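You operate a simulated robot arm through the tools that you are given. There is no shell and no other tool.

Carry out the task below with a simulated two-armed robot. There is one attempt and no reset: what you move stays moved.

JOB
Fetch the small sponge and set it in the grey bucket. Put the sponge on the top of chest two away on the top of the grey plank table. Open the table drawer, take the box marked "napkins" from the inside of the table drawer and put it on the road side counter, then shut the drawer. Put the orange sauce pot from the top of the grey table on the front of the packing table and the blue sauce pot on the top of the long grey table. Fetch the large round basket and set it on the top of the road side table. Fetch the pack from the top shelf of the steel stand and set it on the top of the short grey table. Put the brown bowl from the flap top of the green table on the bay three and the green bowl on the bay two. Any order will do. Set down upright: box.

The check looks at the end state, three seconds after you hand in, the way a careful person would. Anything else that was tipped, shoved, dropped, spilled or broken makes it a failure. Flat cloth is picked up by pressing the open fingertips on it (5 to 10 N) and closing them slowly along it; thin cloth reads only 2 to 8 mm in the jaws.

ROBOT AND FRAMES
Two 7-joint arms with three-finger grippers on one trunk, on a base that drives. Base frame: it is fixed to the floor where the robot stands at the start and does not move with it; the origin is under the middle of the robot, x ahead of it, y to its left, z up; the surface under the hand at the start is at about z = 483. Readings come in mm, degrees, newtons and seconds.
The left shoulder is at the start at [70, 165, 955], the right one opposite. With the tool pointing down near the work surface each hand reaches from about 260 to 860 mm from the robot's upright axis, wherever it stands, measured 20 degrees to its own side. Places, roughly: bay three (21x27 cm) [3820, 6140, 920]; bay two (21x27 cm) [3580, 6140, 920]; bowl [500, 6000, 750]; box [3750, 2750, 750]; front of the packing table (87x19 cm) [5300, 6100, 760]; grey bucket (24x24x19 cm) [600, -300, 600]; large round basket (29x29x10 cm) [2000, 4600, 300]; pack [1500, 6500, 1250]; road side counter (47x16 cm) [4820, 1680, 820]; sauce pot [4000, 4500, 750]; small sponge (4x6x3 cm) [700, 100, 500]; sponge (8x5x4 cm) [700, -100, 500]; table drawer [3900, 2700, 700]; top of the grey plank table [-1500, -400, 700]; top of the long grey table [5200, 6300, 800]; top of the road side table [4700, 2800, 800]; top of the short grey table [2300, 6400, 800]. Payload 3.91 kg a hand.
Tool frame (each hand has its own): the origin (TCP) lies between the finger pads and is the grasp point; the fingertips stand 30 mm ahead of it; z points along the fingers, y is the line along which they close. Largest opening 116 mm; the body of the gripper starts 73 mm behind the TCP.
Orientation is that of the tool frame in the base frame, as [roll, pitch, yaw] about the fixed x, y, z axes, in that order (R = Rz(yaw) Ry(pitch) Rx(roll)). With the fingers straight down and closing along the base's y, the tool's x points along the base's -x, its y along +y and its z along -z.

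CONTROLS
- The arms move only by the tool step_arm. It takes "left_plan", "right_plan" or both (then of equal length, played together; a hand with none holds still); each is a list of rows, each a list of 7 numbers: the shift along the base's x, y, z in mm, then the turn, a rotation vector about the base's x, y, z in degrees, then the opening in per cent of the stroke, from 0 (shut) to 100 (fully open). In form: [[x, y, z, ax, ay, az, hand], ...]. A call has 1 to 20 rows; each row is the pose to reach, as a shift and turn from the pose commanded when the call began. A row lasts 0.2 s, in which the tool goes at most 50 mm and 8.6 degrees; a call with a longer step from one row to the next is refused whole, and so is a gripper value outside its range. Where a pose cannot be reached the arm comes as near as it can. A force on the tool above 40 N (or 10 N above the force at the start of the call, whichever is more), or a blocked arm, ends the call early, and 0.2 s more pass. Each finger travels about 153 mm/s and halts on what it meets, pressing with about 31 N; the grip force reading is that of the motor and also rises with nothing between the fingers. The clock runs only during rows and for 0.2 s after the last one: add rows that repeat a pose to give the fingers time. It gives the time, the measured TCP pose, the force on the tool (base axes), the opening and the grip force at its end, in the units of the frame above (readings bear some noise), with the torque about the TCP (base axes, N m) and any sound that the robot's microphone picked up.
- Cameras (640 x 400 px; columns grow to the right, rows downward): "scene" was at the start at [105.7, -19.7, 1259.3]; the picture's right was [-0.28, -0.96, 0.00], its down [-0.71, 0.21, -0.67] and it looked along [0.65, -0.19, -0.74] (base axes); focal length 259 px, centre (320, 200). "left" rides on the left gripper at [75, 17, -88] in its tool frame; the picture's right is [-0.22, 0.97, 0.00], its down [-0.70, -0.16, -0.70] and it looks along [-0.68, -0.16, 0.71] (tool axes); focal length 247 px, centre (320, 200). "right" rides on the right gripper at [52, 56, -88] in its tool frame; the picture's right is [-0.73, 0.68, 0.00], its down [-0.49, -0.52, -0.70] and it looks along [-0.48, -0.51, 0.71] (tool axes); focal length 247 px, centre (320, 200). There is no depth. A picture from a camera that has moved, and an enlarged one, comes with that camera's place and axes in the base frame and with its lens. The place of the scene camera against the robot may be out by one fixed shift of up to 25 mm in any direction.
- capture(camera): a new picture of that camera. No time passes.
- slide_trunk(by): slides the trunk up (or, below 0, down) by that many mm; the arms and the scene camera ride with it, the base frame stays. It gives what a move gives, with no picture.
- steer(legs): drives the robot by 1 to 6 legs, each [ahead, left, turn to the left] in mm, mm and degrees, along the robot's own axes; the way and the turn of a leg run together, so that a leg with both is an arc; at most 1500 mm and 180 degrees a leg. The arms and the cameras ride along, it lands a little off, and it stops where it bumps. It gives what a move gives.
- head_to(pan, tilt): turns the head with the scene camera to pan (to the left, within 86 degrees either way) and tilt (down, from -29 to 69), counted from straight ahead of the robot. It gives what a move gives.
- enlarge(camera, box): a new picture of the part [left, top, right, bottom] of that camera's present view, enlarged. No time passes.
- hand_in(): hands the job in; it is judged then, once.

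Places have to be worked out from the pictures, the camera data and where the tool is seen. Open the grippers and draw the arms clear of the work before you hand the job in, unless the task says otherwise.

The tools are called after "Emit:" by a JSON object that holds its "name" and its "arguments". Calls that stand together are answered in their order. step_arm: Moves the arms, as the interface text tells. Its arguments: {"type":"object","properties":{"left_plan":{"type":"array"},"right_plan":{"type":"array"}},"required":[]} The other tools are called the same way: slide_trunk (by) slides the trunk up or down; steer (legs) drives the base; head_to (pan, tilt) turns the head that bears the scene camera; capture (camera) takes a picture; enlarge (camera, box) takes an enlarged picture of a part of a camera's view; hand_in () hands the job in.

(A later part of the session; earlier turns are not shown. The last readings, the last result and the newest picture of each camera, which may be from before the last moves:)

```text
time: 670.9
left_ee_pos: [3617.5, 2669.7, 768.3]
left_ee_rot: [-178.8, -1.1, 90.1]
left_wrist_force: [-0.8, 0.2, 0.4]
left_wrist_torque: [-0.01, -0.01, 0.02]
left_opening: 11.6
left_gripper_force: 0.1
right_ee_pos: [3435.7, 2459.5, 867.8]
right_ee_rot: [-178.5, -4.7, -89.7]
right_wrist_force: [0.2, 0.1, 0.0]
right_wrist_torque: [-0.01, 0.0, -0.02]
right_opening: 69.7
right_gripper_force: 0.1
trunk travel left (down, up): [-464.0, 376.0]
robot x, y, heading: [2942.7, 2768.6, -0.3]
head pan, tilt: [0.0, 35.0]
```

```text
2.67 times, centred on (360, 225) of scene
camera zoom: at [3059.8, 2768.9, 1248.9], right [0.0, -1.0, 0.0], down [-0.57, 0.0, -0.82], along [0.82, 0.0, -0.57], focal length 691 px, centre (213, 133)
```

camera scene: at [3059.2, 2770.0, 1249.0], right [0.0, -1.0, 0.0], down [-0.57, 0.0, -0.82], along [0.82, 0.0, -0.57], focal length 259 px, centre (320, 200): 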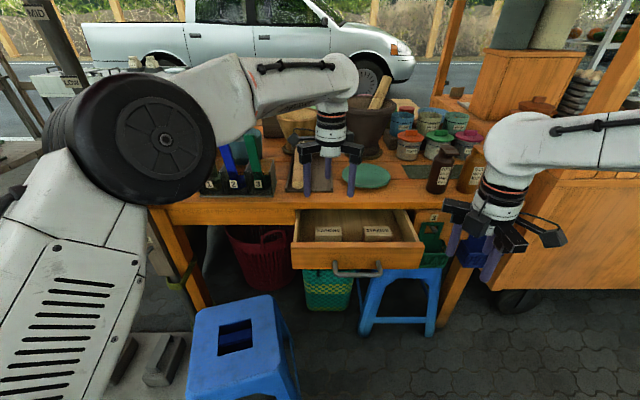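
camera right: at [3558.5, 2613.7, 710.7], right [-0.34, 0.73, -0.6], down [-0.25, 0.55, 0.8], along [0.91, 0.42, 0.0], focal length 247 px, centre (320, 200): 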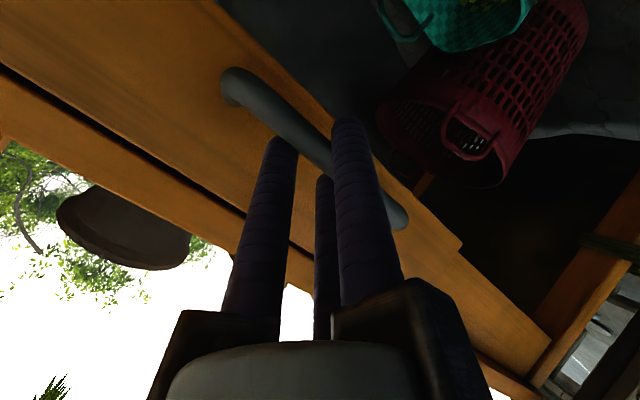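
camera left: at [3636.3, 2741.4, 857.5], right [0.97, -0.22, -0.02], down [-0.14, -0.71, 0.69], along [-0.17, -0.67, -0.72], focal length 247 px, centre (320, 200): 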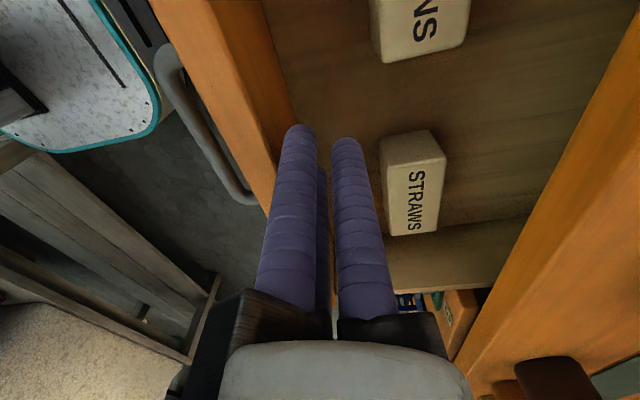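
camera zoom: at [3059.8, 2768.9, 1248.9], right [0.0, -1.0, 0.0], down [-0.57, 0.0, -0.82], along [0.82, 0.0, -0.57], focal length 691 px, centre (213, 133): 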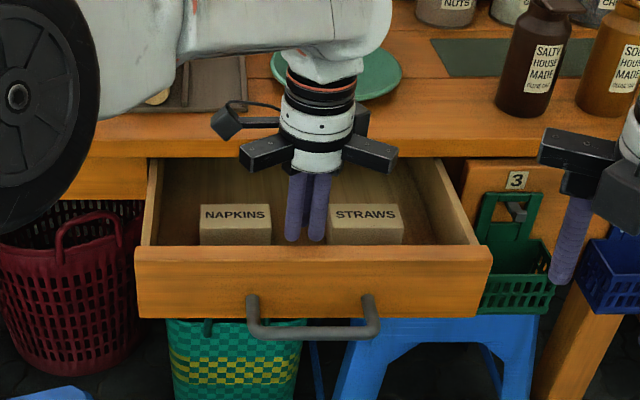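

The closed fingers are inside, just behind the drawer front. I pull toward me 110 mm slowly.

Emit:
{"name": "step_arm", "arguments": {"left_plan": [[-8, 0, 0, 0, 0, 0, 10], [-16, 0, 0, 0, 0, 0, 10], [-26, 0, 0, 0, 0, 0, 10], [-38, 0, 0, 0, 0, 0, 10], [-50, 0, 0, 0, 0, 0, 10], [-62, 0, 0, 0, 0, 0, 10], [-74, 0, 0, 0, 0, 0, 10], [-86, 0, 0, 0, 0, 0, 10], [-98, 0, 0, 0, 0, 0, 10], [-110, 0, 0, 0, 0, 0, 10], [-110, 0, 0, 0, 0, 0, 10]]}}

Emit:
{"name": "enlarge", "arguments": {"camera": "scene", "box": [240, 150, 480, 300]}}

```text
time: 672.9
left_ee_pos: [3532.4, 2673.2, 770.8]
left_ee_rot: [-179.9, -0.9, 90.4]
left_wrist_force: [7.0, 2.2, 1.4]
left_wrist_torque: [-0.18, 0.72, 0.02]
left_opening: 9.5
left_gripper_force: 0.0
right_ee_pos: [3438.0, 2458.9, 869.1]
right_ee_rot: [-178.5, -4.6, -89.7]
right_wrist_force: [0.9, -0.8, 0.3]
right_wrist_torque: [-0.01, -0.03, 0.0]
right_opening: 69.7
right_gripper_force: 0.0
trunk travel left (down, up): [-464.0, 376.0]
robot x, y, heading: [2944.9, 2768.7, -0.1]
head pan, tilt: [0.0, 35.0]
stopped in row 9 (left hand): the force on the tool passed its limit at 48 N (the readings are from after the stop); the commanded pose is now the measured one
```

```text
2.67 times, centred on (360, 225) of scene
camera zoom: at [3061.6, 2768.8, 1248.6], right [0.0, -1.0, 0.0], down [-0.57, 0.0, -0.82], along [0.82, 0.0, -0.57], focal length 691 px, centre (213, 133)
```

zoom: 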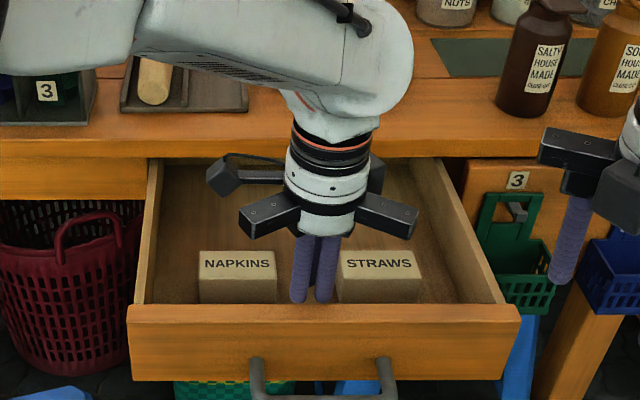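

The drawer reached its stop, about 265 mm open, with the boxes riding along. The NAPKINS box is now centred near [3601, 2741]. I lift the fingers out and place the opened left hand above the box.

Emit:
{"name": "step_arm", "arguments": {"left_plan": [[10, 0, 5, 0, 0, 0, 10], [12, 0, 40, 0, 0, 0, 10], [12, 5, 80, 0, 0, 0, 20], [20, 25, 110, 0, 0, 0, 50], [35, 45, 115, 0, 0, 0, 80], [50, 62, 110, 0, 0, 0, 90], [64, 68, 95, 0, 0, 0, 90], [64, 68, 70, 0, 0, 0, 90], [64, 68, 70, 0, 0, 0, 90]]}}

Emit:
{"name": "capture", "arguments": {"camera": "left"}}

Emit:
{"name": "enlarge", "arguments": {"camera": "scene", "box": [240, 150, 480, 300]}}

```text
time: 674.9
left_ee_pos: [3593.3, 2741.4, 839.3]
left_ee_rot: [-179.8, -1.0, 90.3]
left_wrist_force: [-0.5, 0.1, -0.1]
left_wrist_torque: [0.02, 0.0, 0.02]
left_opening: 104.6
left_gripper_force: 0.0
right_ee_pos: [3436.8, 2458.2, 867.3]
right_ee_rot: [-178.5, -4.7, -89.8]
right_wrist_force: [1.2, 0.6, 0.2]
right_wrist_torque: [0.03, 0.04, 0.01]
right_opening: 69.7
right_gripper_force: 0.0
trunk travel left (down, up): [-464.0, 376.0]
robot x, y, heading: [2941.9, 2768.8, -0.1]
head pan, tilt: [0.0, 35.0]
```

```text
taken
camera left: at [3610.4, 2813.7, 929.7], right [0.98, -0.22, -0.01], down [-0.15, -0.71, 0.69], along [-0.16, -0.67, -0.72], focal length 247 px, centre (320, 200)
```

left: 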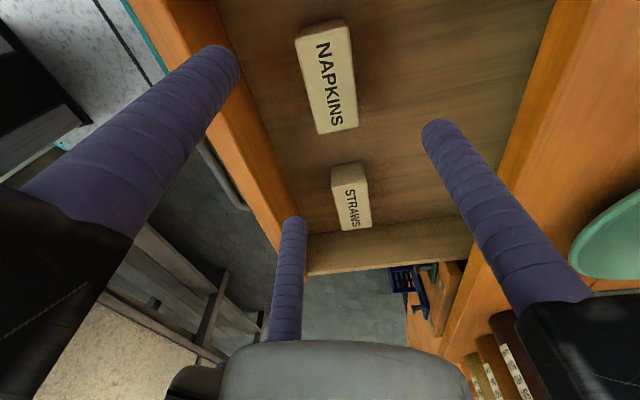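

```text
2.67 times, centred on (360, 225) of scene
camera zoom: at [3060.3, 2769.0, 1248.9], right [0.0, -1.0, 0.0], down [-0.57, 0.0, -0.82], along [0.82, 0.0, -0.57], focal length 691 px, centre (213, 133)
```

zoom: 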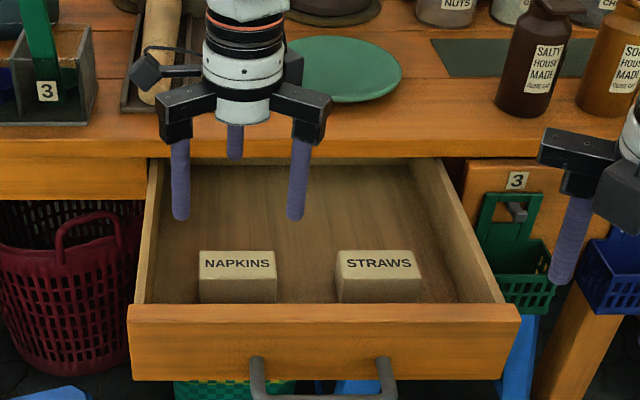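

The box's top outline is x 3581–3620, y 2704–2782. The hand is centred over it, so I descend to z≈718 in steps.

Emit:
{"name": "step_arm", "arguments": {"left_plan": [[1, 1, -35, 0, 0, 0, 90], [1, 1, -70, 0, 0, 0, 90], [1, 1, -95, 0, 0, 0, 90], [1, 1, -110, 0, 0, 0, 90], [1, 1, -120, 0, 0, 0, 90], [1, 1, -120, 0, 0, 0, 90]]}}

Emit:
{"name": "capture", "arguments": {"camera": "left"}}

Emit:
{"name": "enlarge", "arguments": {"camera": "scene", "box": [240, 150, 480, 300]}}

```text
time: 676.3
left_ee_pos: [3594.2, 2741.8, 718.0]
left_ee_rot: [-179.6, -0.9, 90.4]
left_wrist_force: [0.1, -0.7, 0.2]
left_wrist_torque: [0.02, 0.01, 0.02]
left_opening: 104.4
left_gripper_force: 0.0
right_ee_pos: [3437.0, 2458.8, 869.0]
right_ee_rot: [-178.5, -4.6, -89.7]
right_wrist_force: [-0.6, -0.6, -0.1]
right_wrist_torque: [-0.02, 0.0, 0.03]
right_opening: 69.3
right_gripper_force: 0.1
trunk travel left (down, up): [-464.0, 376.0]
robot x, y, heading: [2946.5, 2768.9, -0.3]
head pan, tilt: [0.0, 35.0]
```

```text
taken
camera left: at [3611.9, 2813.7, 808.6], right [0.98, -0.22, -0.01], down [-0.15, -0.71, 0.69], along [-0.16, -0.67, -0.72], focal length 247 px, centre (320, 200)
```

left: 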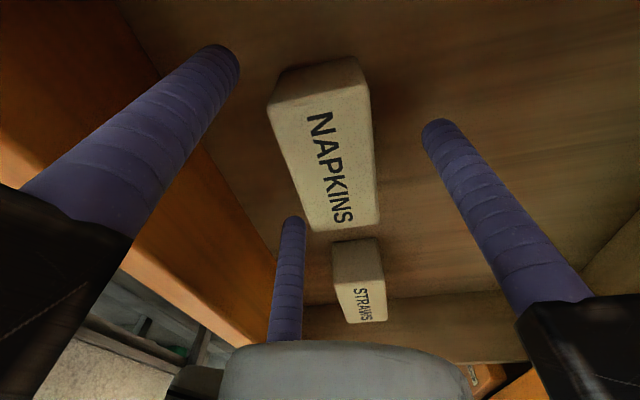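

```text
2.67 times, centred on (360, 225) of scene
camera zoom: at [3060.3, 2769.0, 1248.9], right [0.0, -1.0, 0.0], down [-0.57, 0.0, -0.82], along [0.82, 0.0, -0.57], focal length 691 px, centre (213, 133)
```

zoom: 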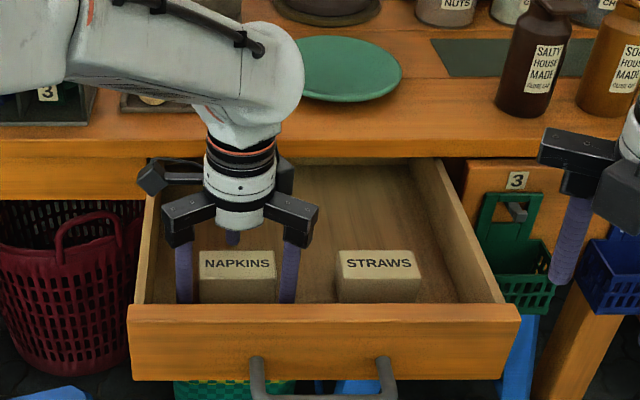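

The box is between the fingers with no contact. I close slowly on it.

Emit:
{"name": "step_arm", "arguments": {"left_plan": [[0, 0, 0, 0, 0, 0, 76], [0, 0, 0, 0, 0, 0, 64], [0, 0, 0, 0, 0, 0, 53], [0, 0, 0, 0, 0, 0, 44], [0, 0, 0, 0, 0, 0, 36], [0, 0, 0, 0, 0, 0, 28], [0, 0, 0, 0, 0, 0, 20], [0, 0, 0, 0, 0, 0, 20], [0, 0, 0, 0, 0, 0, 20]]}}

Emit:
{"name": "capture", "arguments": {"camera": "left"}}

```text
time: 678.3
left_ee_pos: [3594.3, 2742.7, 718.8]
left_ee_rot: [-179.8, -0.9, 90.3]
left_wrist_force: [-0.2, -0.2, -0.4]
left_wrist_torque: [0.04, -0.02, -0.02]
left_opening: 51.2
left_gripper_force: 30.4
right_ee_pos: [3436.2, 2459.9, 868.1]
right_ee_rot: [-178.4, -4.7, -89.9]
right_wrist_force: [0.7, 1.5, 0.0]
right_wrist_torque: [0.0, -0.02, 0.0]
right_opening: 69.5
right_gripper_force: 0.0
trunk travel left (down, up): [-464.0, 376.0]
robot x, y, heading: [2943.7, 2766.6, -0.3]
head pan, tilt: [0.0, 35.0]
```

```text
taken
camera left: at [3611.9, 2813.6, 808.7], right [0.98, -0.22, -0.01], down [-0.15, -0.71, 0.69], along [-0.16, -0.67, -0.72], focal length 247 px, centre (320, 200)
```

left: 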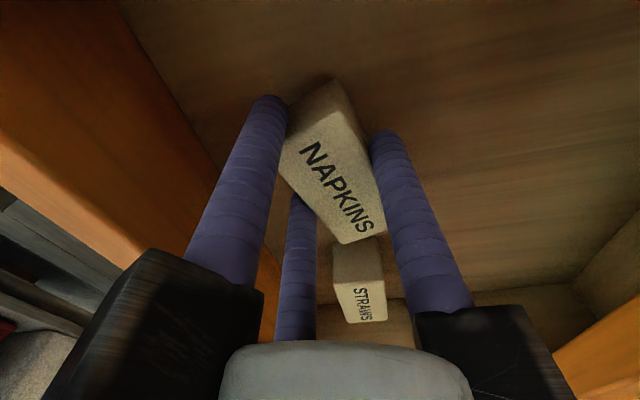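

The box is gripped at 51 mm, slightly turned. I lift it gently out of the drawer.

Emit:
{"name": "step_arm", "arguments": {"left_plan": [[0, 0, 8, 0, 0, 0, 20], [0, 0, 20, 0, 0, 0, 20], [0, 0, 40, 0, 0, 0, 20], [0, 0, 70, 0, 0, 0, 20], [0, 0, 105, 0, 0, 0, 20], [0, 0, 140, 0, 0, 0, 20], [0, 0, 140, 0, 0, 0, 20]]}}

Emit:
{"name": "capture", "arguments": {"camera": "left"}}

Emit:
{"name": "enlarge", "arguments": {"camera": "scene", "box": [240, 120, 480, 290]}}

```text
time: 679.9
left_ee_pos: [3595.8, 2742.2, 858.0]
left_ee_rot: [-179.6, -0.9, 90.2]
left_wrist_force: [0.1, -0.2, -1.3]
left_wrist_torque: [-0.02, -0.02, -0.02]
left_opening: 51.0
left_gripper_force: 30.9
right_ee_pos: [3436.4, 2458.6, 869.0]
right_ee_rot: [-178.5, -4.7, -89.8]
right_wrist_force: [0.2, 0.2, -0.1]
right_wrist_torque: [-0.01, 0.03, -0.03]
right_opening: 69.8
right_gripper_force: 0.1
trunk travel left (down, up): [-464.0, 376.0]
robot x, y, heading: [2941.8, 2769.1, -0.3]
head pan, tilt: [0.0, 35.0]
```

```text
taken
camera left: at [3612.6, 2813.5, 948.1], right [0.98, -0.22, -0.01], down [-0.15, -0.71, 0.69], along [-0.16, -0.67, -0.72], focal length 247 px, centre (320, 200)
```

left: 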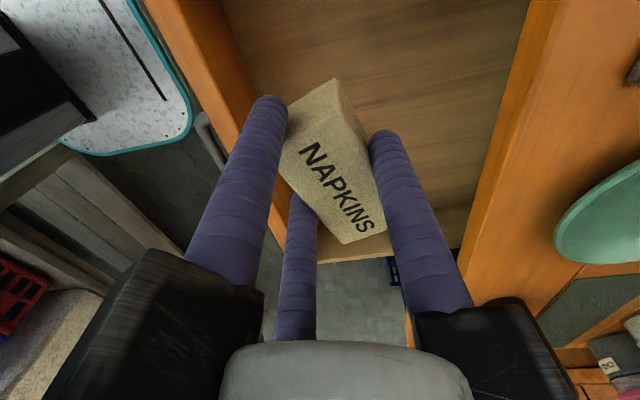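

```text
2.35 times, centred on (360, 205) of scene
camera zoom: at [3060.9, 2768.9, 1248.7], right [0.0, -1.0, 0.0], down [-0.57, 0.0, -0.82], along [0.82, 0.0, -0.57], focal length 610 px, centre (226, 188)
```

zoom: 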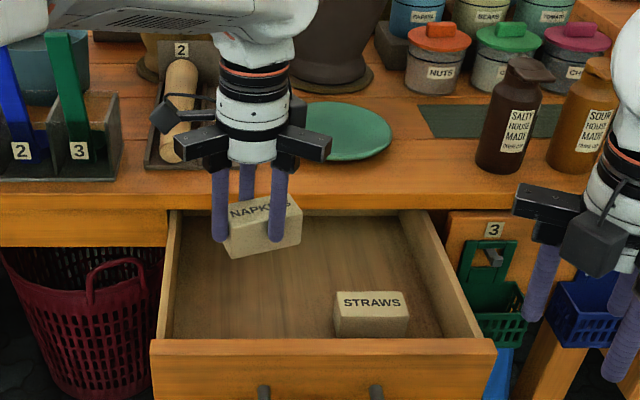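

The box is out and held level. I raise it and draw the left hand back to its side, reversing its turn, so the right hand can shut the drawer.

Emit:
{"name": "step_arm", "arguments": {"left_plan": [[0, 0, 40, 0, 0, 0, 20], [-10, 5, 85, 0, 0, 8, 20], [-30, 20, 115, 0, 0, 16, 20], [-55, 45, 130, 0, 0, 24, 20], [-80, 72, 140, 0, 0, 32, 20], [-105, 100, 145, 0, 0, 40, 20], [-130, 130, 145, 0, 0, 48, 20], [-155, 160, 145, 0, 0, 56, 20], [-175, 190, 145, 0, 0, 64, 20], [-195, 220, 145, 0, 0, 72, 20], [-215, 245, 145, 0, 0, 80, 20], [-225, 265, 145, 0, 0, 88, 20], [-225, 265, 145, 0, 0, 88, 20]]}}

Emit:
{"name": "capture", "arguments": {"camera": "left"}}

Emit:
{"name": "steer", "arguments": {"legs": [[-190, 0, 0.3]]}}

Emit:
{"name": "capture", "arguments": {"camera": "scene"}}

```text
time: 682.7
left_ee_pos: [3368.8, 3006.7, 1004.2]
left_ee_rot: [-179.6, -0.9, 178.4]
left_wrist_force: [0.2, -0.3, 0.0]
left_wrist_torque: [0.02, 0.0, 0.0]
left_opening: 50.9
left_gripper_force: 30.8
right_ee_pos: [3437.5, 2458.7, 867.1]
right_ee_rot: [-178.4, -4.5, -89.9]
right_wrist_force: [-0.6, -0.4, 0.0]
right_wrist_torque: [0.05, 0.01, -0.02]
right_opening: 69.5
right_gripper_force: 0.0
trunk travel left (down, up): [-464.0, 376.0]
robot x, y, heading: [2937.7, 2767.0, -0.2]
head pan, tilt: [0.0, 35.0]
```

```text
taken
camera left: at [3295.0, 3025.0, 1094.6], right [0.25, 0.97, -0.01], down [0.7, -0.18, 0.69], along [0.67, -0.18, -0.72], focal length 247 px, centre (320, 200)
```

left: 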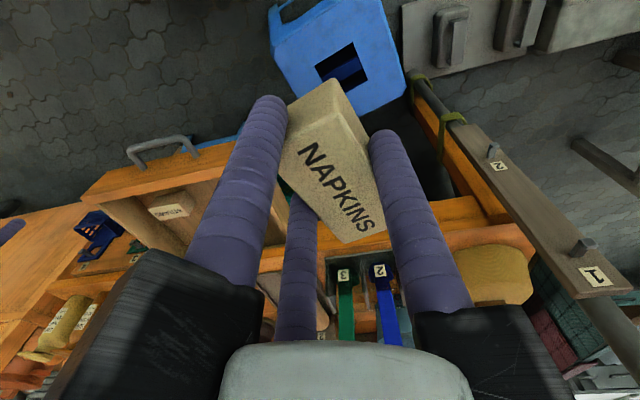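

```text
time: 683.9
left_ee_pos: [3257.7, 3016.2, 1005.9]
left_ee_rot: [-179.6, -0.9, 178.0]
left_wrist_force: [0.5, 0.7, -0.9]
left_wrist_torque: [-0.08, 0.02, 0.03]
left_opening: 50.8
left_gripper_force: 31.2
right_ee_pos: [3325.1, 2467.7, 869.7]
right_ee_rot: [-178.4, -4.8, -90.1]
right_wrist_force: [-0.3, 0.6, 0.3]
right_wrist_torque: [-0.06, -0.03, 0.03]
right_opening: 69.5
right_gripper_force: 0.0
trunk travel left (down, up): [-464.0, 376.0]
robot x, y, heading: [2834.5, 2777.0, -0.5]
head pan, tilt: [0.0, 35.0]
stopped in leg 1: the robot was blocked; the commanded pose is now the measured one
```

```text
taken
camera scene: at [2950.1, 2780.1, 1249.2], right [-0.01, -1.0, 0.0], down [-0.57, 0.0, -0.82], along [0.82, -0.01, -0.57], focal length 259 px, centre (320, 200)
```

scene: 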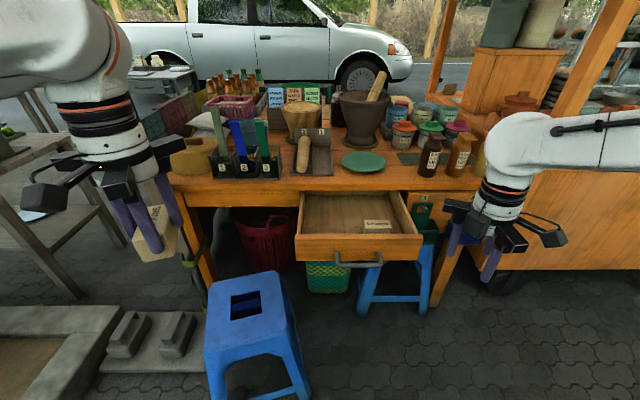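

Backing up got blocked by something behind after 105 mm, so I ease 30 mm forward. From here the handle (bar near x≈3453) is about 580 mm ahead, which the tilted right hand can reach.

Emit:
{"name": "steer", "arguments": {"legs": [[35, 0, 0.4]]}}

Emit:
{"name": "enlarge", "arguments": {"camera": "scene", "box": [260, 180, 460, 300]}}

Emit:
{"name": "step_arm", "arguments": {"right_plan": [[-25, 35, 0, 0, 0, 0, 66], [-50, 70, 0, 0, 0, 0, 70], [-75, 105, 0, 0, 0, 0, 70], [-100, 140, -5, 0, 0, 0, 70], [-110, 175, -10, 0, 0, 0, 70], [-110, 195, -15, 0, 0, 0, 70]]}}

```text
time: 684.8
left_ee_pos: [3293.3, 3016.8, 1004.2]
left_ee_rot: [-179.6, -1.0, 178.4]
left_wrist_force: [1.2, -0.3, -0.6]
left_wrist_torque: [0.01, 0.07, -0.03]
left_opening: 50.5
left_gripper_force: 31.2
right_ee_pos: [3364.4, 2468.9, 868.0]
right_ee_rot: [-178.6, -4.6, -89.7]
right_wrist_force: [0.0, -0.8, 0.5]
right_wrist_torque: [0.04, 0.02, 0.02]
right_opening: 69.6
right_gripper_force: 0.0
trunk travel left (down, up): [-464.0, 376.0]
robot x, y, heading: [2869.8, 2774.1, -0.1]
head pan, tilt: [0.0, 35.0]
```

```text
3.20 times, centred on (360, 240) of scene
camera zoom: at [2987.9, 2778.7, 1248.7], right [0.0, -1.0, 0.0], down [-0.57, 0.0, -0.82], along [0.82, 0.0, -0.57], focal length 830 px, centre (192, 72)
```

zoom: 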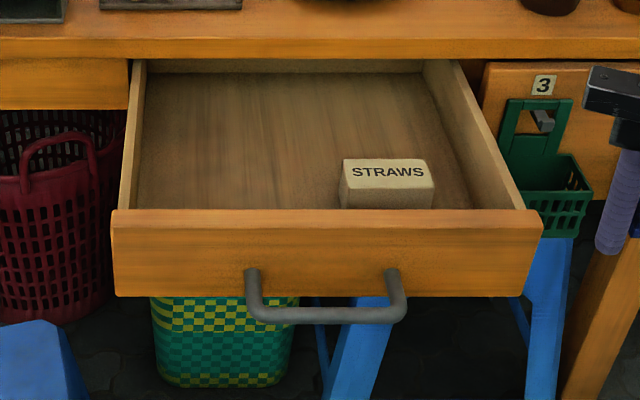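

```text
time: 686.2
left_ee_pos: [3294.3, 3018.2, 1004.5]
left_ee_rot: [-179.7, -1.1, 178.4]
left_wrist_force: [0.5, 0.8, -0.4]
left_wrist_torque: [-0.04, 0.02, -0.01]
left_opening: 50.6
left_gripper_force: 30.8
right_ee_pos: [3252.6, 2665.4, 851.2]
right_ee_rot: [-178.6, -4.6, -89.7]
right_wrist_force: [-0.3, -0.6, 1.0]
right_wrist_torque: [-0.02, 0.01, -0.01]
right_opening: 81.2
right_gripper_force: 0.0
trunk travel left (down, up): [-464.0, 376.0]
robot x, y, heading: [2870.3, 2776.6, 0.1]
head pan, tilt: [0.0, 35.0]
```

The bar is at [3450, 2667, 697]. To give the tilted hand more room I shift the robot 120 mm left, then tilt the hand and approach as before.

Emit:
{"name": "steer", "arguments": {"legs": [[0, 120, 0]]}}

Emit:
{"name": "step_arm", "arguments": {"right_plan": [[10, -15, -5, 0, -8.4, 0, 70], [20, -35, -10, 0, -16.8, 0, 70], [30, -55, -20, 0, -25.2, 0, 70], [45, -75, -32, 0, -33.6, 0, 70], [60, -95, -45, 0, -42, 0, 70], [75, -112, -60, 0, -50, 0, 70], [90, -120, -75, 0, -52, 0, 70], [100, -120, -88, 0, -52, 0, 70], [100, -120, -88, 0, -52, 0, 70]]}}

Emit:
{"name": "capture", "arguments": {"camera": "right"}}

Emit:
{"name": "capture", "arguments": {"camera": "scene"}}

```text
time: 687.4
left_ee_pos: [3292.9, 3138.7, 1004.0]
left_ee_rot: [-179.7, -1.0, 178.6]
left_wrist_force: [0.3, 0.8, 0.0]
left_wrist_torque: [-0.03, 0.0, 0.0]
left_opening: 50.7
left_gripper_force: 31.4
right_ee_pos: [3253.8, 2786.4, 852.8]
right_ee_rot: [-178.5, -4.7, -89.5]
right_wrist_force: [0.8, -0.3, -0.5]
right_wrist_torque: [-0.04, 0.02, -0.01]
right_opening: 80.8
right_gripper_force: 0.0
trunk travel left (down, up): [-464.0, 376.0]
robot x, y, heading: [2866.9, 2897.6, -0.0]
head pan, tilt: [0.0, 35.0]
```

```text
time: 689.4
left_ee_pos: [3293.4, 3136.6, 1004.9]
left_ee_rot: [-179.7, -0.9, 178.6]
left_wrist_force: [0.0, 0.5, -0.1]
left_wrist_torque: [0.0, 0.0, 0.02]
left_opening: 50.4
left_gripper_force: 31.3
right_ee_pos: [3413.8, 2673.1, 759.7]
right_ee_rot: [-126.4, -3.2, -93.4]
right_wrist_force: [-0.8, 0.9, -0.1]
right_wrist_torque: [0.05, -0.03, -0.01]
right_opening: 81.3
right_gripper_force: 0.1
right hand out of reach, approached as far as the arm can: row 3, 4, 5, 6, 7, 8, 9
trunk travel left (down, up): [-464.0, 376.0]
robot x, y, heading: [2867.8, 2896.1, 0.2]
head pan, tilt: [0.0, 35.0]
```

```text
taken
camera right: at [3305.9, 2627.8, 768.7], right [-0.36, 0.72, -0.59], down [-0.22, 0.55, 0.81], along [0.91, 0.42, -0.04], focal length 247 px, centre (320, 200)
```

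right: 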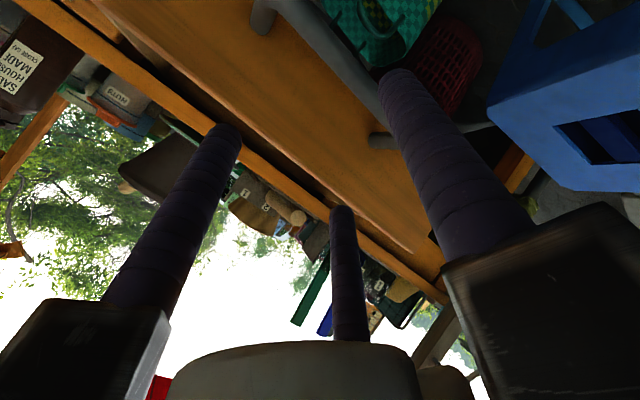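

```text
taken
camera scene: at [2986.4, 2899.0, 1248.9], right [0.0, -1.0, 0.0], down [-0.57, 0.0, -0.82], along [0.82, 0.0, -0.57], focal length 259 px, centre (320, 200)
```

scene: 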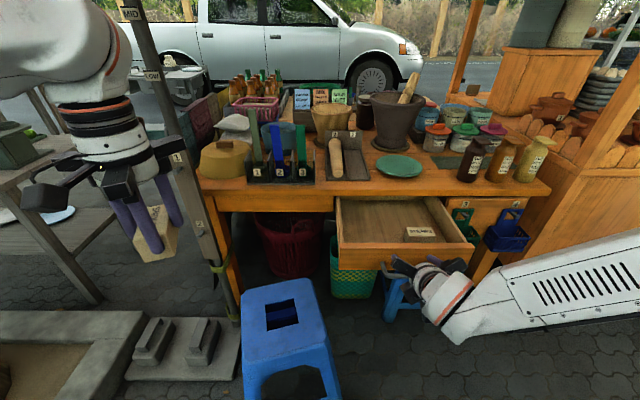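

The bar lies 66 mm ahead and on the lower-finger side. A steep diagonal move brings the upper pair down behind it while the lower finger passes in front. I make that move in small rows.

Emit:
{"name": "step_arm", "arguments": {"right_plan": [[6, -2, -14, 0, 0, 0, 70], [12, -4, -28, 0, 0, 0, 70], [19, -6, -42, 0, 0, 0, 70], [26, -6, -55, 0, 0, 0, 70], [26, -6, -55, 0, 0, 0, 70]]}}

Emit:
{"name": "capture", "arguments": {"camera": "right"}}

```text
time: 690.6
left_ee_pos: [3292.4, 3136.4, 1005.1]
left_ee_rot: [-179.8, -0.9, 178.5]
left_wrist_force: [0.4, 0.0, -1.2]
left_wrist_torque: [-0.04, 0.03, 0.01]
left_opening: 50.2
left_gripper_force: 31.1
right_ee_pos: [3442.6, 2666.5, 703.6]
right_ee_rot: [-126.3, -3.0, -93.5]
right_wrist_force: [0.2, -0.2, 0.1]
right_wrist_torque: [-0.01, 0.01, -0.02]
right_opening: 81.2
right_gripper_force: 0.1
trunk travel left (down, up): [-464.0, 376.0]
robot x, y, heading: [2869.2, 2893.5, 0.0]
head pan, tilt: [0.0, 35.0]
```

```text
taken
camera right: at [3335.4, 2622.3, 713.6], right [-0.36, 0.72, -0.59], down [-0.22, 0.55, 0.81], along [0.91, 0.42, -0.04], focal length 247 px, centre (320, 200)
```

right: 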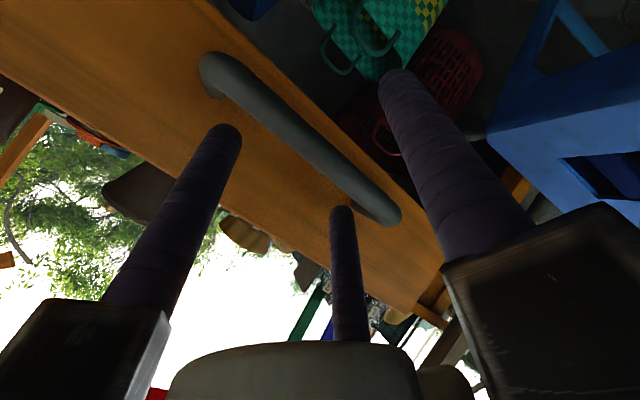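

The bar lies between the fingers just as in the first grip. I close on it.

Emit:
{"name": "step_arm", "arguments": {"right_plan": [[0, 0, 0, 0, 0, 0, 56], [0, 0, 0, 0, 0, 0, 44], [0, 0, 0, 0, 0, 0, 34], [0, 0, 0, 0, 0, 0, 25], [0, 0, 0, 0, 0, 0, 16], [0, 0, 0, 0, 0, 0, 8], [0, 0, 0, 0, 0, 0, 2], [0, 0, 0, 0, 0, 0, 0]]}}

Emit:
{"name": "step_arm", "arguments": {"right_plan": [[12, 0, 0, 0, 0, 0, 0], [28, 0, 0, 0, 0, 0, 0], [46, 0, 0, 0, 0, 0, 0], [66, 0, 0, 0, 0, 0, 0], [86, 0, 0, 0, 0, 0, 0], [106, 0, 0, 0, 0, 0, 0], [126, 0, 0, 0, 0, 0, 0], [145, 0, 0, 0, 0, 0, 0], [160, 0, 0, 0, 0, 0, 0], [160, 0, 0, 0, 0, 0, 0]]}}

Emit:
{"name": "capture", "arguments": {"camera": "scene"}}

```text
time: 692.4
left_ee_pos: [3293.1, 3137.4, 1004.7]
left_ee_rot: [-179.6, -1.0, 178.5]
left_wrist_force: [0.5, 0.0, -0.1]
left_wrist_torque: [0.03, 0.03, 0.0]
left_opening: 50.1
left_gripper_force: 30.9
right_ee_pos: [3442.7, 2667.6, 704.4]
right_ee_rot: [-126.4, -3.2, -93.4]
right_wrist_force: [-0.9, 0.0, -2.8]
right_wrist_torque: [0.09, 0.05, -0.11]
right_opening: 23.5
right_gripper_force: 45.4
trunk travel left (down, up): [-464.0, 376.0]
robot x, y, heading: [2868.5, 2899.1, 0.2]
head pan, tilt: [0.0, 35.0]
```

```text
time: 694.6
left_ee_pos: [3293.5, 3137.7, 1004.1]
left_ee_rot: [-179.9, -1.0, 178.5]
left_wrist_force: [-0.2, 0.0, 0.1]
left_wrist_torque: [0.01, -0.02, 0.0]
left_opening: 50.0
left_gripper_force: 30.5
right_ee_pos: [3603.2, 2668.6, 702.7]
right_ee_rot: [-126.5, -3.1, -93.3]
right_wrist_force: [0.1, -1.2, -9.8]
right_wrist_torque: [-0.09, 0.03, -0.35]
right_opening: 23.1
right_gripper_force: 44.7
trunk travel left (down, up): [-464.0, 376.0]
robot x, y, heading: [2868.8, 2896.0, 0.2]
head pan, tilt: [0.0, 35.0]
```

```text
taken
camera scene: at [2988.1, 2898.6, 1248.6], right [0.0, -1.0, 0.0], down [-0.57, 0.0, -0.82], along [0.82, 0.0, -0.57], focal length 259 px, centre (320, 200)
```

scene: 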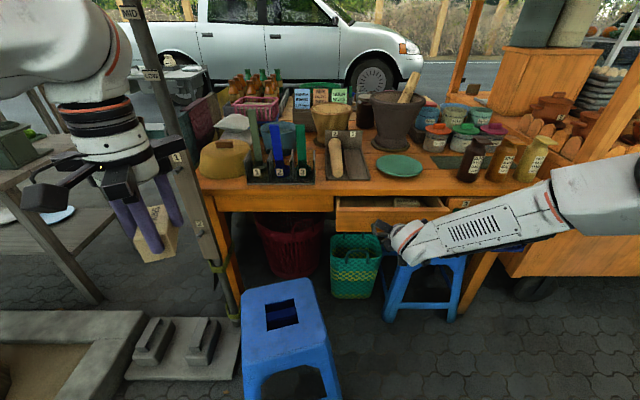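

The drawer is mostly in. I drive the robot forward 85 mm while holding the handle, then push the last bit with the arm.

Emit:
{"name": "steer", "arguments": {"legs": [[85, 0, 0]]}}

Emit:
{"name": "step_arm", "arguments": {"right_plan": [[4, 0, 0, 0, 0, 0, 0], [8, 0, 0, 0, 0, 0, 0], [12, 0, 0, 0, 0, 0, 0], [16, 0, 0, 0, 0, 0, 0], [20, 0, 0, 0, 0, 0, 0], [24, 0, 0, 0, 0, 0, 0]]}}

Emit:
{"name": "enlarge", "arguments": {"camera": "scene", "box": [300, 170, 480, 280]}}

```text
time: 695.7
left_ee_pos: [3379.3, 3137.2, 1002.3]
left_ee_rot: [-179.7, -1.2, 178.3]
left_wrist_force: [0.5, 1.1, -0.8]
left_wrist_torque: [0.0, 0.05, -0.02]
left_opening: 50.2
left_gripper_force: 30.4
right_ee_pos: [3687.2, 2668.1, 702.7]
right_ee_rot: [-126.6, -3.1, -93.4]
right_wrist_force: [-1.5, 1.7, -7.7]
right_wrist_torque: [0.53, 0.15, 0.5]
right_opening: 23.2
right_gripper_force: 45.5
trunk travel left (down, up): [-464.0, 376.0]
robot x, y, heading: [2953.4, 2896.3, -0.1]
head pan, tilt: [0.0, 35.0]
```

```text
time: 697.1
left_ee_pos: [3378.2, 3136.0, 1003.5]
left_ee_rot: [-179.8, -1.0, 178.4]
left_wrist_force: [0.0, 0.0, -1.8]
left_wrist_torque: [0.03, 0.03, 0.01]
left_opening: 50.1
left_gripper_force: 30.7
right_ee_pos: [3711.7, 2667.0, 703.4]
right_ee_rot: [-126.5, -3.0, -93.5]
right_wrist_force: [-0.8, -1.9, -7.8]
right_wrist_torque: [0.1, 0.1, 0.15]
right_opening: 23.6
right_gripper_force: 44.7
trunk travel left (down, up): [-464.0, 376.0]
robot x, y, heading: [2952.8, 2893.6, -0.1]
head pan, tilt: [0.0, 35.0]
```

```text
3.56 times, centred on (390, 225) of scene
camera zoom: at [3072.2, 2898.5, 1248.7], right [0.0, -1.0, 0.0], down [-0.57, 0.0, -0.82], along [0.82, 0.0, -0.57], focal length 922 px, centre (71, 111)
```

zoom: 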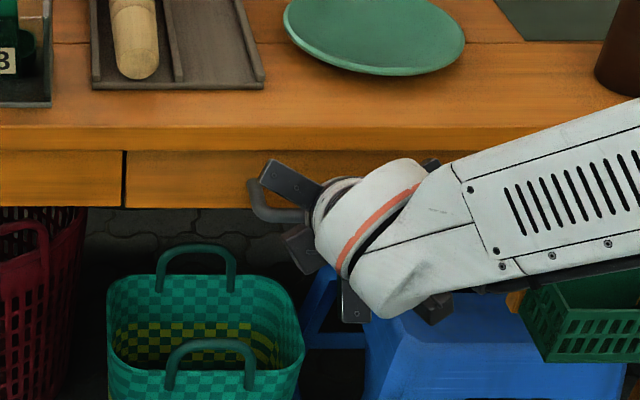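

It should be shut now (bar back at x≈3718). I push a few millimetres more to feel the stop.

Emit:
{"name": "step_arm", "arguments": {"right_plan": [[3, 0, 0, 0, 0, 0, 0], [6, 0, 0, 0, 0, 0, 0], [8, 0, 0, 0, 0, 0, 0], [8, 0, 0, 0, 0, 0, 0]]}}

Emit:
{"name": "enlarge", "arguments": {"camera": "scene", "box": [300, 170, 480, 280]}}

```text
time: 697.9
left_ee_pos: [3374.9, 3137.4, 1004.9]
left_ee_rot: [-179.7, -0.8, 178.4]
left_wrist_force: [-0.8, -0.7, 0.1]
left_wrist_torque: [-0.02, -0.01, 0.02]
left_opening: 50.0
left_gripper_force: 31.1
right_ee_pos: [3713.0, 2667.6, 703.2]
right_ee_rot: [-126.8, -3.0, -93.5]
right_wrist_force: [-12.9, -2.8, 9.1]
right_wrist_torque: [0.13, 0.15, 0.16]
right_opening: 23.5
right_gripper_force: 45.4
trunk travel left (down, up): [-464.0, 376.0]
robot x, y, heading: [2950.1, 2898.0, -0.0]
head pan, tilt: [0.0, 35.0]
stopped in row 4 (right hand): the force on the tool passed its limit at 41 N (the readings are from after the stop); the commanded pose is now the measured one
```

```text
3.56 times, centred on (390, 225) of scene
camera zoom: at [3067.9, 2898.9, 1249.5], right [0.0, -1.0, 0.0], down [-0.57, 0.0, -0.82], along [0.82, 0.0, -0.57], focal length 922 px, centre (71, 111)
```

zoom: 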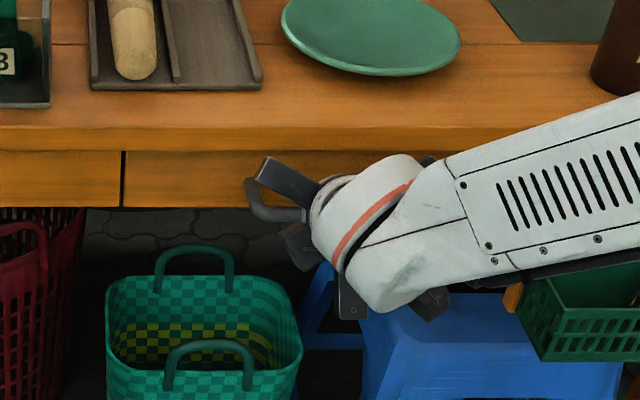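

The stop was felt: the drawer is shut. I open the fingers and withdraw along the hand's axis, then out to the right side.

Emit:
{"name": "step_arm", "arguments": {"right_plan": [[-1, 0, 0, 0, 0, 0, 25], [-1, 0, 0, 0, 0, 0, 45], [-1, 0, 0, 0, 0, 0, 62], [-1, 0, 0, 0, 0, 0, 70], [-1, 0, 0, 0, 0, 0, 70], [-9, 0, 6, 0, 0, 0, 70], [-25, 0, 17, 0, 0, 0, 70], [-42, 0, 29, 0, 0, 0, 70], [-65, 0, 45, 0, 0, 0, 70], [-90, -5, 65, 0, 8, 0, 70], [-115, -25, 85, 0, 16, 0, 65], [-140, -50, 100, 0, 24, 0, 60], [-165, -75, 115, 0, 32, 0, 60], [-190, -100, 130, 0, 40, 0, 60], [-210, -125, 145, 0, 48, 0, 60], [-225, -150, 160, 0, 53, 0, 60]]}}

Emit:
{"name": "capture", "arguments": {"camera": "scene"}}

Emit:
{"name": "enlarge", "arguments": {"camera": "scene", "box": [300, 170, 480, 280]}}

```text
time: 701.3
left_ee_pos: [3376.9, 3136.5, 1004.0]
left_ee_rot: [-179.8, -0.9, 178.5]
left_wrist_force: [0.0, 0.1, 0.1]
left_wrist_torque: [0.03, 0.02, -0.01]
left_opening: 49.6
left_gripper_force: 31.0
right_ee_pos: [3487.4, 2517.9, 863.2]
right_ee_rot: [179.9, -4.5, -89.4]
right_wrist_force: [-0.1, 0.4, 0.3]
right_wrist_torque: [0.03, -0.03, -0.02]
right_opening: 69.5
right_gripper_force: 0.1
trunk travel left (down, up): [-464.0, 376.0]
robot x, y, heading: [2951.4, 2897.6, -0.2]
head pan, tilt: [0.0, 35.0]
```

```text
taken
camera scene: at [3070.0, 2898.7, 1248.9], right [0.0, -1.0, 0.0], down [-0.57, 0.0, -0.82], along [0.82, 0.0, -0.57], focal length 259 px, centre (320, 200)
```

scene: 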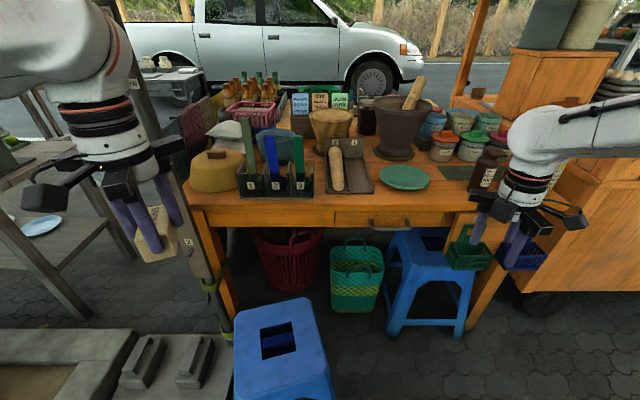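

```text
3.56 times, centred on (390, 225) of scene
camera zoom: at [3070.0, 2898.7, 1248.9], right [0.0, -1.0, 0.0], down [-0.57, 0.0, -0.82], along [0.82, 0.0, -0.57], focal length 922 px, centre (71, 111)
```

zoom: 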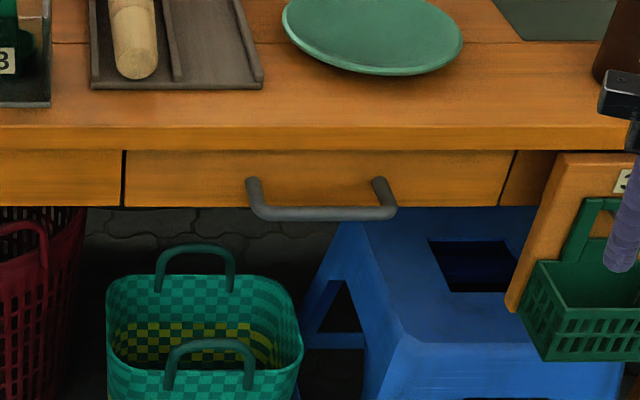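

The drawer is shut flush. Now I carry the napkins box to the road side counter: first down the aisle to the south. I sidestep to y≈2640, turn to face -y and drive out.

Emit:
{"name": "steer", "arguments": {"legs": [[30, -250, 0], [0, 0, -90], [1000, 0, 0], [1350, 0, 0]]}}

Emit:
{"name": "head_to", "arguments": {"pan": 45, "tilt": 22}}

Emit:
{"name": "capture", "arguments": {"camera": "scene"}}

Emit:
{"name": "capture", "arguments": {"camera": "left"}}

```text
time: 706.8
left_ee_pos: [3248.9, 2239.3, 1004.8]
left_ee_rot: [-179.7, -1.0, 91.7]
left_wrist_force: [-0.3, -0.2, -0.8]
left_wrist_torque: [0.01, 0.0, 0.0]
left_opening: 50.0
left_gripper_force: 31.3
right_ee_pos: [2646.0, 2088.7, 865.0]
right_ee_rot: [-179.0, -3.8, -176.0]
right_wrist_force: [9.9, -0.8, -0.5]
right_wrist_torque: [-0.14, 0.4, -0.32]
right_opening: 68.1
right_gripper_force: 0.0
trunk travel left (down, up): [-464.0, 376.0]
robot x, y, heading: [2983.5, 2647.3, -86.9]
head pan, tilt: [0.0, 35.0]
stopped in leg 2: the force on the tool passed its limit at 64 N (the readings are from after the stop); the commanded pose is now the measured one
```

```text
time: 707.9
left_ee_pos: [3248.8, 2238.6, 1003.4]
left_ee_rot: [-179.6, -1.0, 91.7]
left_wrist_force: [-1.2, -0.2, 0.2]
left_wrist_torque: [-0.03, 0.02, -0.03]
left_opening: 49.6
left_gripper_force: 30.7
right_ee_pos: [2646.2, 2087.9, 865.1]
right_ee_rot: [-179.2, -3.8, -176.0]
right_wrist_force: [16.3, -3.3, -2.7]
right_wrist_torque: [-0.17, 0.59, -0.3]
right_opening: 67.4
right_gripper_force: 0.0
trunk travel left (down, up): [-464.0, 376.0]
robot x, y, heading: [2982.6, 2651.5, -86.8]
head pan, tilt: [45.0, 22.0]
```

```text
taken
camera scene: at [3036.2, 2538.6, 1269.2], right [-0.67, -0.75, 0.0], down [-0.28, 0.25, -0.93], along [0.69, -0.62, -0.38], focal length 259 px, centre (320, 200)
```

scene: 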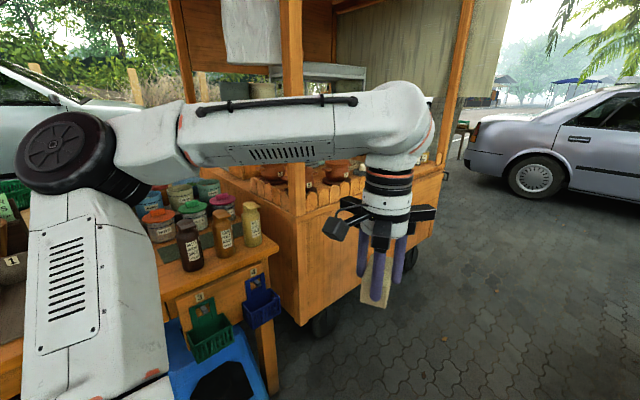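

```text
taken
camera left: at [3264.3, 2311.0, 1093.8], right [0.98, -0.2, -0.01], down [-0.13, -0.71, 0.69], along [-0.14, -0.67, -0.73], focal length 247 px, centre (320, 200)
```

left: 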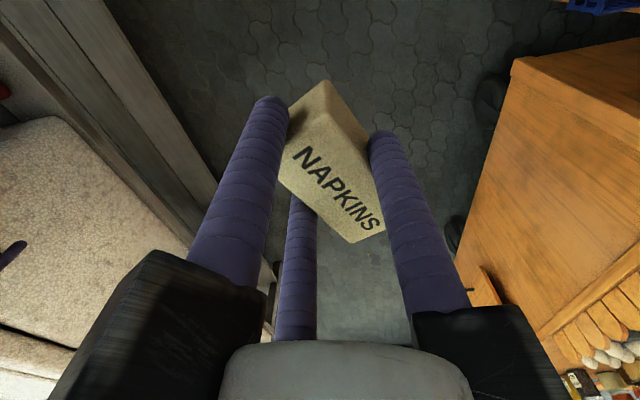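

The right hand's fingers touched the white cooler while turning. I pull that hand away and raise it at once.

Emit:
{"name": "step_arm", "arguments": {"right_plan": [[15, 0, 5, 0, 0, 0, 60], [30, 0, 30, 0, 0, 0, 60], [45, 0, 65, 0, 0, 0, 60], [60, 0, 105, 0, 0, 0, 60], [70, 10, 145, 0, 0, 0, 60], [80, 20, 180, 0, 0, 0, 60]]}}

Emit:
{"name": "head_to", "arguments": {"pan": -30, "tilt": 30}}

Emit:
{"name": "capture", "arguments": {"camera": "scene"}}

Emit:
{"name": "capture", "arguments": {"camera": "right"}}

```text
time: 709.3
left_ee_pos: [3247.2, 2239.4, 1004.5]
left_ee_rot: [-179.7, -0.9, 91.7]
left_wrist_force: [0.0, 0.1, -1.3]
left_wrist_torque: [0.03, 0.01, 0.01]
left_opening: 49.7
left_gripper_force: 30.9
right_ee_pos: [2725.4, 2111.1, 1048.2]
right_ee_rot: [-179.2, -3.9, -176.1]
right_wrist_force: [0.5, -0.1, 0.8]
right_wrist_torque: [0.0, 0.03, -0.01]
right_opening: 69.6
right_gripper_force: 0.2
trunk travel left (down, up): [-464.0, 376.0]
robot x, y, heading: [2982.3, 2650.6, -86.8]
head pan, tilt: [45.0, 22.0]
```

```text
time: 710.8
left_ee_pos: [3248.4, 2240.4, 1004.2]
left_ee_rot: [-179.7, -0.9, 91.6]
left_wrist_force: [0.8, -0.3, -0.6]
left_wrist_torque: [0.01, -0.01, 0.01]
left_opening: 49.6
left_gripper_force: 31.0
right_ee_pos: [2724.0, 2110.5, 1046.3]
right_ee_rot: [-179.1, -3.8, -176.1]
right_wrist_force: [0.2, -0.8, -0.3]
right_wrist_torque: [0.01, 0.0, 0.0]
right_opening: 69.8
right_gripper_force: 0.0
trunk travel left (down, up): [-464.0, 376.0]
robot x, y, heading: [2982.5, 2649.0, -86.5]
head pan, tilt: [-30.0, 30.0]
```

```text
taken
camera scene: at [2924.1, 2520.5, 1256.6], right [-0.89, 0.45, 0.0], down [0.22, 0.45, -0.87], along [-0.39, -0.77, -0.5], focal length 259 px, centre (320, 200)
```

scene: 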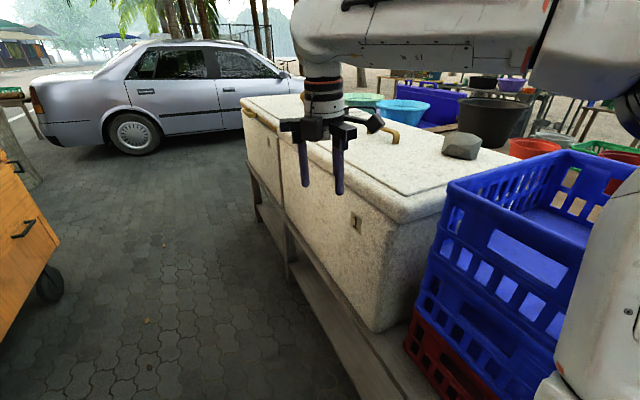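

```text
taken
camera right: at [2673.6, 2164.1, 1137.7], right [0.68, 0.73, -0.06], down [0.57, -0.47, 0.67], along [0.46, -0.49, -0.74], focal length 247 px, centre (320, 200)
```

right: 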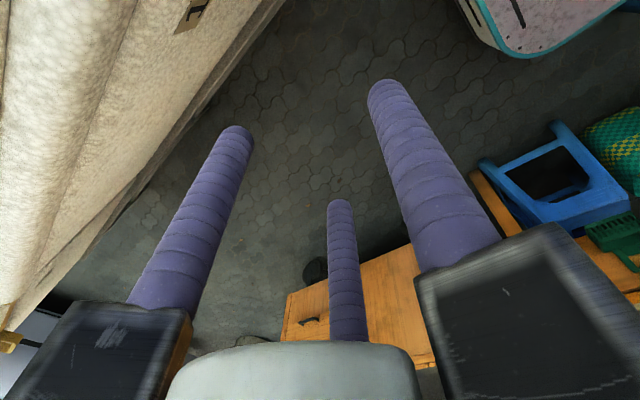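

The cooler looks undisturbed. With that hand raised, I finish the turn and drive south out of the aisle.

Emit:
{"name": "steer", "arguments": {"legs": [[0, 0, -3.3], [1000, 20, 0], [1350, 20, 0]]}}

Emit:
{"name": "head_to", "arguments": {"pan": 50, "tilt": 20}}

Emit:
{"name": "capture", "arguments": {"camera": "scene"}}

```text
time: 722.8
left_ee_pos: [3275.8, -127.9, 1004.8]
left_ee_rot: [-179.6, -1.0, 89.0]
left_wrist_force: [0.0, -0.3, 0.1]
left_wrist_torque: [0.05, 0.0, 0.02]
left_opening: 49.5
left_gripper_force: 31.3
right_ee_pos: [2747.6, -230.0, 1046.6]
right_ee_rot: [-179.3, -3.8, -178.8]
right_wrist_force: [-0.7, -0.3, 0.6]
right_wrist_torque: [0.0, 0.01, -0.02]
right_opening: 69.5
right_gripper_force: 0.0
trunk travel left (down, up): [-464.0, 376.0]
robot x, y, heading: [3030.6, 293.5, -89.4]
head pan, tilt: [-30.0, 30.0]
```

```text
time: 724.3
left_ee_pos: [3275.3, -126.3, 1004.8]
left_ee_rot: [-179.7, -1.0, 88.8]
left_wrist_force: [0.5, 0.2, 0.0]
left_wrist_torque: [0.03, 0.01, -0.03]
left_opening: 49.6
left_gripper_force: 31.4
right_ee_pos: [2747.5, -229.8, 1047.2]
right_ee_rot: [-179.1, -3.9, -178.8]
right_wrist_force: [-0.1, 0.4, -0.1]
right_wrist_torque: [0.02, 0.0, -0.01]
right_opening: 69.6
right_gripper_force: 0.1
trunk travel left (down, up): [-464.0, 376.0]
robot x, y, heading: [3029.5, 299.0, -89.7]
head pan, tilt: [50.0, 20.0]
```

```text
taken
camera scene: at [3082.6, 188.6, 1272.7], right [-0.64, -0.77, 0.0], down [-0.26, 0.22, -0.94], along [0.72, -0.6, -0.34], focal length 259 px, centre (320, 200)
```

scene: 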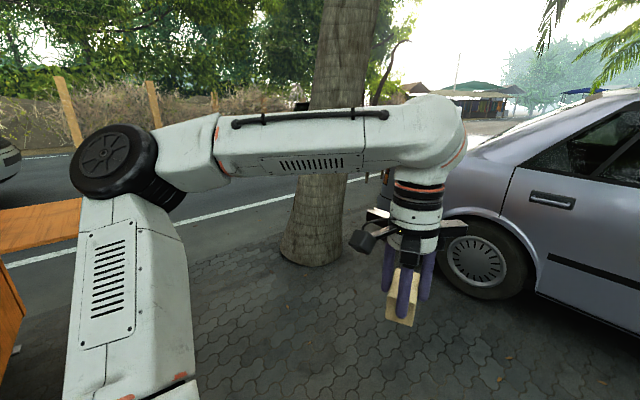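

Out of the aisle. The palm trunk stands near [4610, -1000] and the cart's side flap reaches about y≈390, x≈5285. I pass between them along y≈-200, facing +x.

Emit:
{"name": "steer", "arguments": {"legs": [[500, 0, 0], [0, 0, 89.7], [1450, 0, 0]]}}

Emit:
{"name": "head_to", "arguments": {"pan": 30, "tilt": 22}}

Emit:
{"name": "capture", "arguments": {"camera": "scene"}}

```text
time: 737.9
left_ee_pos: [4932.1, -17.4, 1004.1]
left_ee_rot: [-179.7, -1.0, 176.6]
left_wrist_force: [-1.1, 1.0, -0.8]
left_wrist_torque: [-0.01, 0.01, -0.03]
left_opening: 49.4
left_gripper_force: 31.1
right_ee_pos: [5015.2, -550.7, 1046.6]
right_ee_rot: [-179.2, -3.8, -91.1]
right_wrist_force: [-0.5, 0.2, -0.7]
right_wrist_torque: [0.01, 0.01, -0.02]
right_opening: 69.9
right_gripper_force: 0.1
trunk travel left (down, up): [-464.0, 376.0]
robot x, y, heading: [4501.9, -248.0, -1.9]
head pan, tilt: [50.0, 20.0]
```

```text
time: 738.7
left_ee_pos: [4931.8, -19.3, 1005.3]
left_ee_rot: [-179.6, -0.9, 176.6]
left_wrist_force: [1.2, -0.2, -1.7]
left_wrist_torque: [0.03, 0.0, 0.02]
left_opening: 49.5
left_gripper_force: 31.4
right_ee_pos: [5014.3, -551.1, 1046.5]
right_ee_rot: [-179.1, -3.8, -91.2]
right_wrist_force: [-0.2, -0.4, -0.1]
right_wrist_torque: [0.0, -0.02, -0.01]
right_opening: 69.7
right_gripper_force: 0.1
trunk travel left (down, up): [-464.0, 376.0]
robot x, y, heading: [4502.4, -248.2, -1.9]
head pan, tilt: [30.0, 22.0]
```

```text
taken
camera scene: at [4611.7, -201.2, 1269.5], right [0.47, -0.88, 0.0], down [-0.33, -0.18, -0.93], along [0.82, 0.44, -0.37], focal length 259 px, centre (320, 200)
```

scene: 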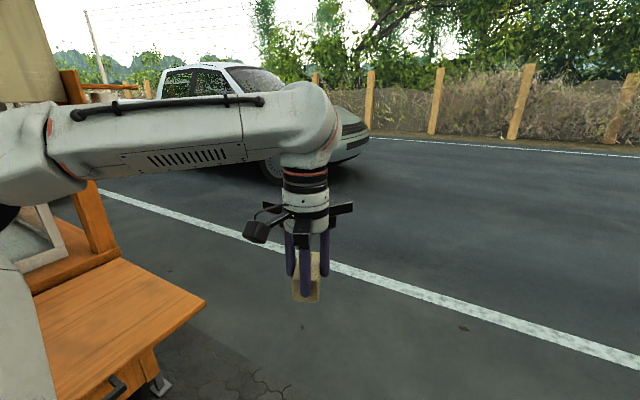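

The flap's corner is near [4960, 310]. I drive on to x≈5680, turn left to face north and go up the road side to y≈1680.

Emit:
{"name": "steer", "arguments": {"legs": [[0, 0, 1.9], [1150, 0, 0], [0, 0, 90], [1000, 0, 0], [900, 0, 0]]}}

Emit:
{"name": "head_to", "arguments": {"pan": 70, "tilt": 30}}

Emit:
{"name": "capture", "arguments": {"camera": "scene"}}

```text
time: 751.9
left_ee_pos: [5395.2, 831.9, 1013.6]
left_ee_rot: [-179.7, 0.1, -90.5]
left_wrist_force: [0.2, -0.1, -1.4]
left_wrist_torque: [-0.01, 0.02, 0.0]
left_opening: 49.6
left_gripper_force: 31.1
right_ee_pos: [5923.9, 943.0, 1048.0]
right_ee_rot: [-178.9, -3.5, 1.6]
right_wrist_force: [-0.3, -0.6, 0.6]
right_wrist_torque: [-0.02, 0.01, 0.01]
right_opening: 69.6
right_gripper_force: 0.0
trunk travel left (down, up): [-464.0, 376.0]
robot x, y, heading: [5639.5, 420.1, 91.1]
head pan, tilt: [30.0, 22.0]
stopped in leg 4: the robot was blocked; the commanded pose is now the measured one
```

```text
time: 752.9
left_ee_pos: [5395.0, 832.2, 1014.4]
left_ee_rot: [-179.7, 0.2, -90.7]
left_wrist_force: [0.3, 0.4, -0.3]
left_wrist_torque: [0.0, -0.03, -0.03]
left_opening: 49.4
left_gripper_force: 30.7
right_ee_pos: [5924.9, 939.6, 1049.1]
right_ee_rot: [-178.8, -3.5, 1.4]
right_wrist_force: [-0.3, 0.0, -0.7]
right_wrist_torque: [-0.02, 0.0, -0.02]
right_opening: 69.7
right_gripper_force: 0.1
trunk travel left (down, up): [-464.0, 376.0]
robot x, y, heading: [5639.1, 427.1, 91.1]
head pan, tilt: [70.0, 30.0]
```

```text
taken
camera scene: at [5538.0, 492.2, 1257.8], right [0.33, 0.94, 0.01], down [0.47, -0.16, -0.87], along [-0.82, 0.29, -0.49], focal length 259 px, centre (320, 200)
```

scene: 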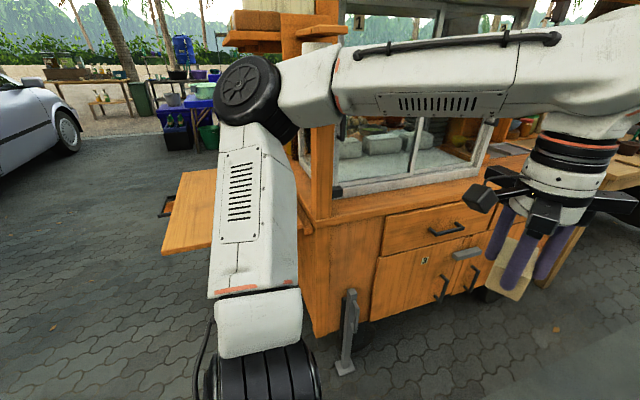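

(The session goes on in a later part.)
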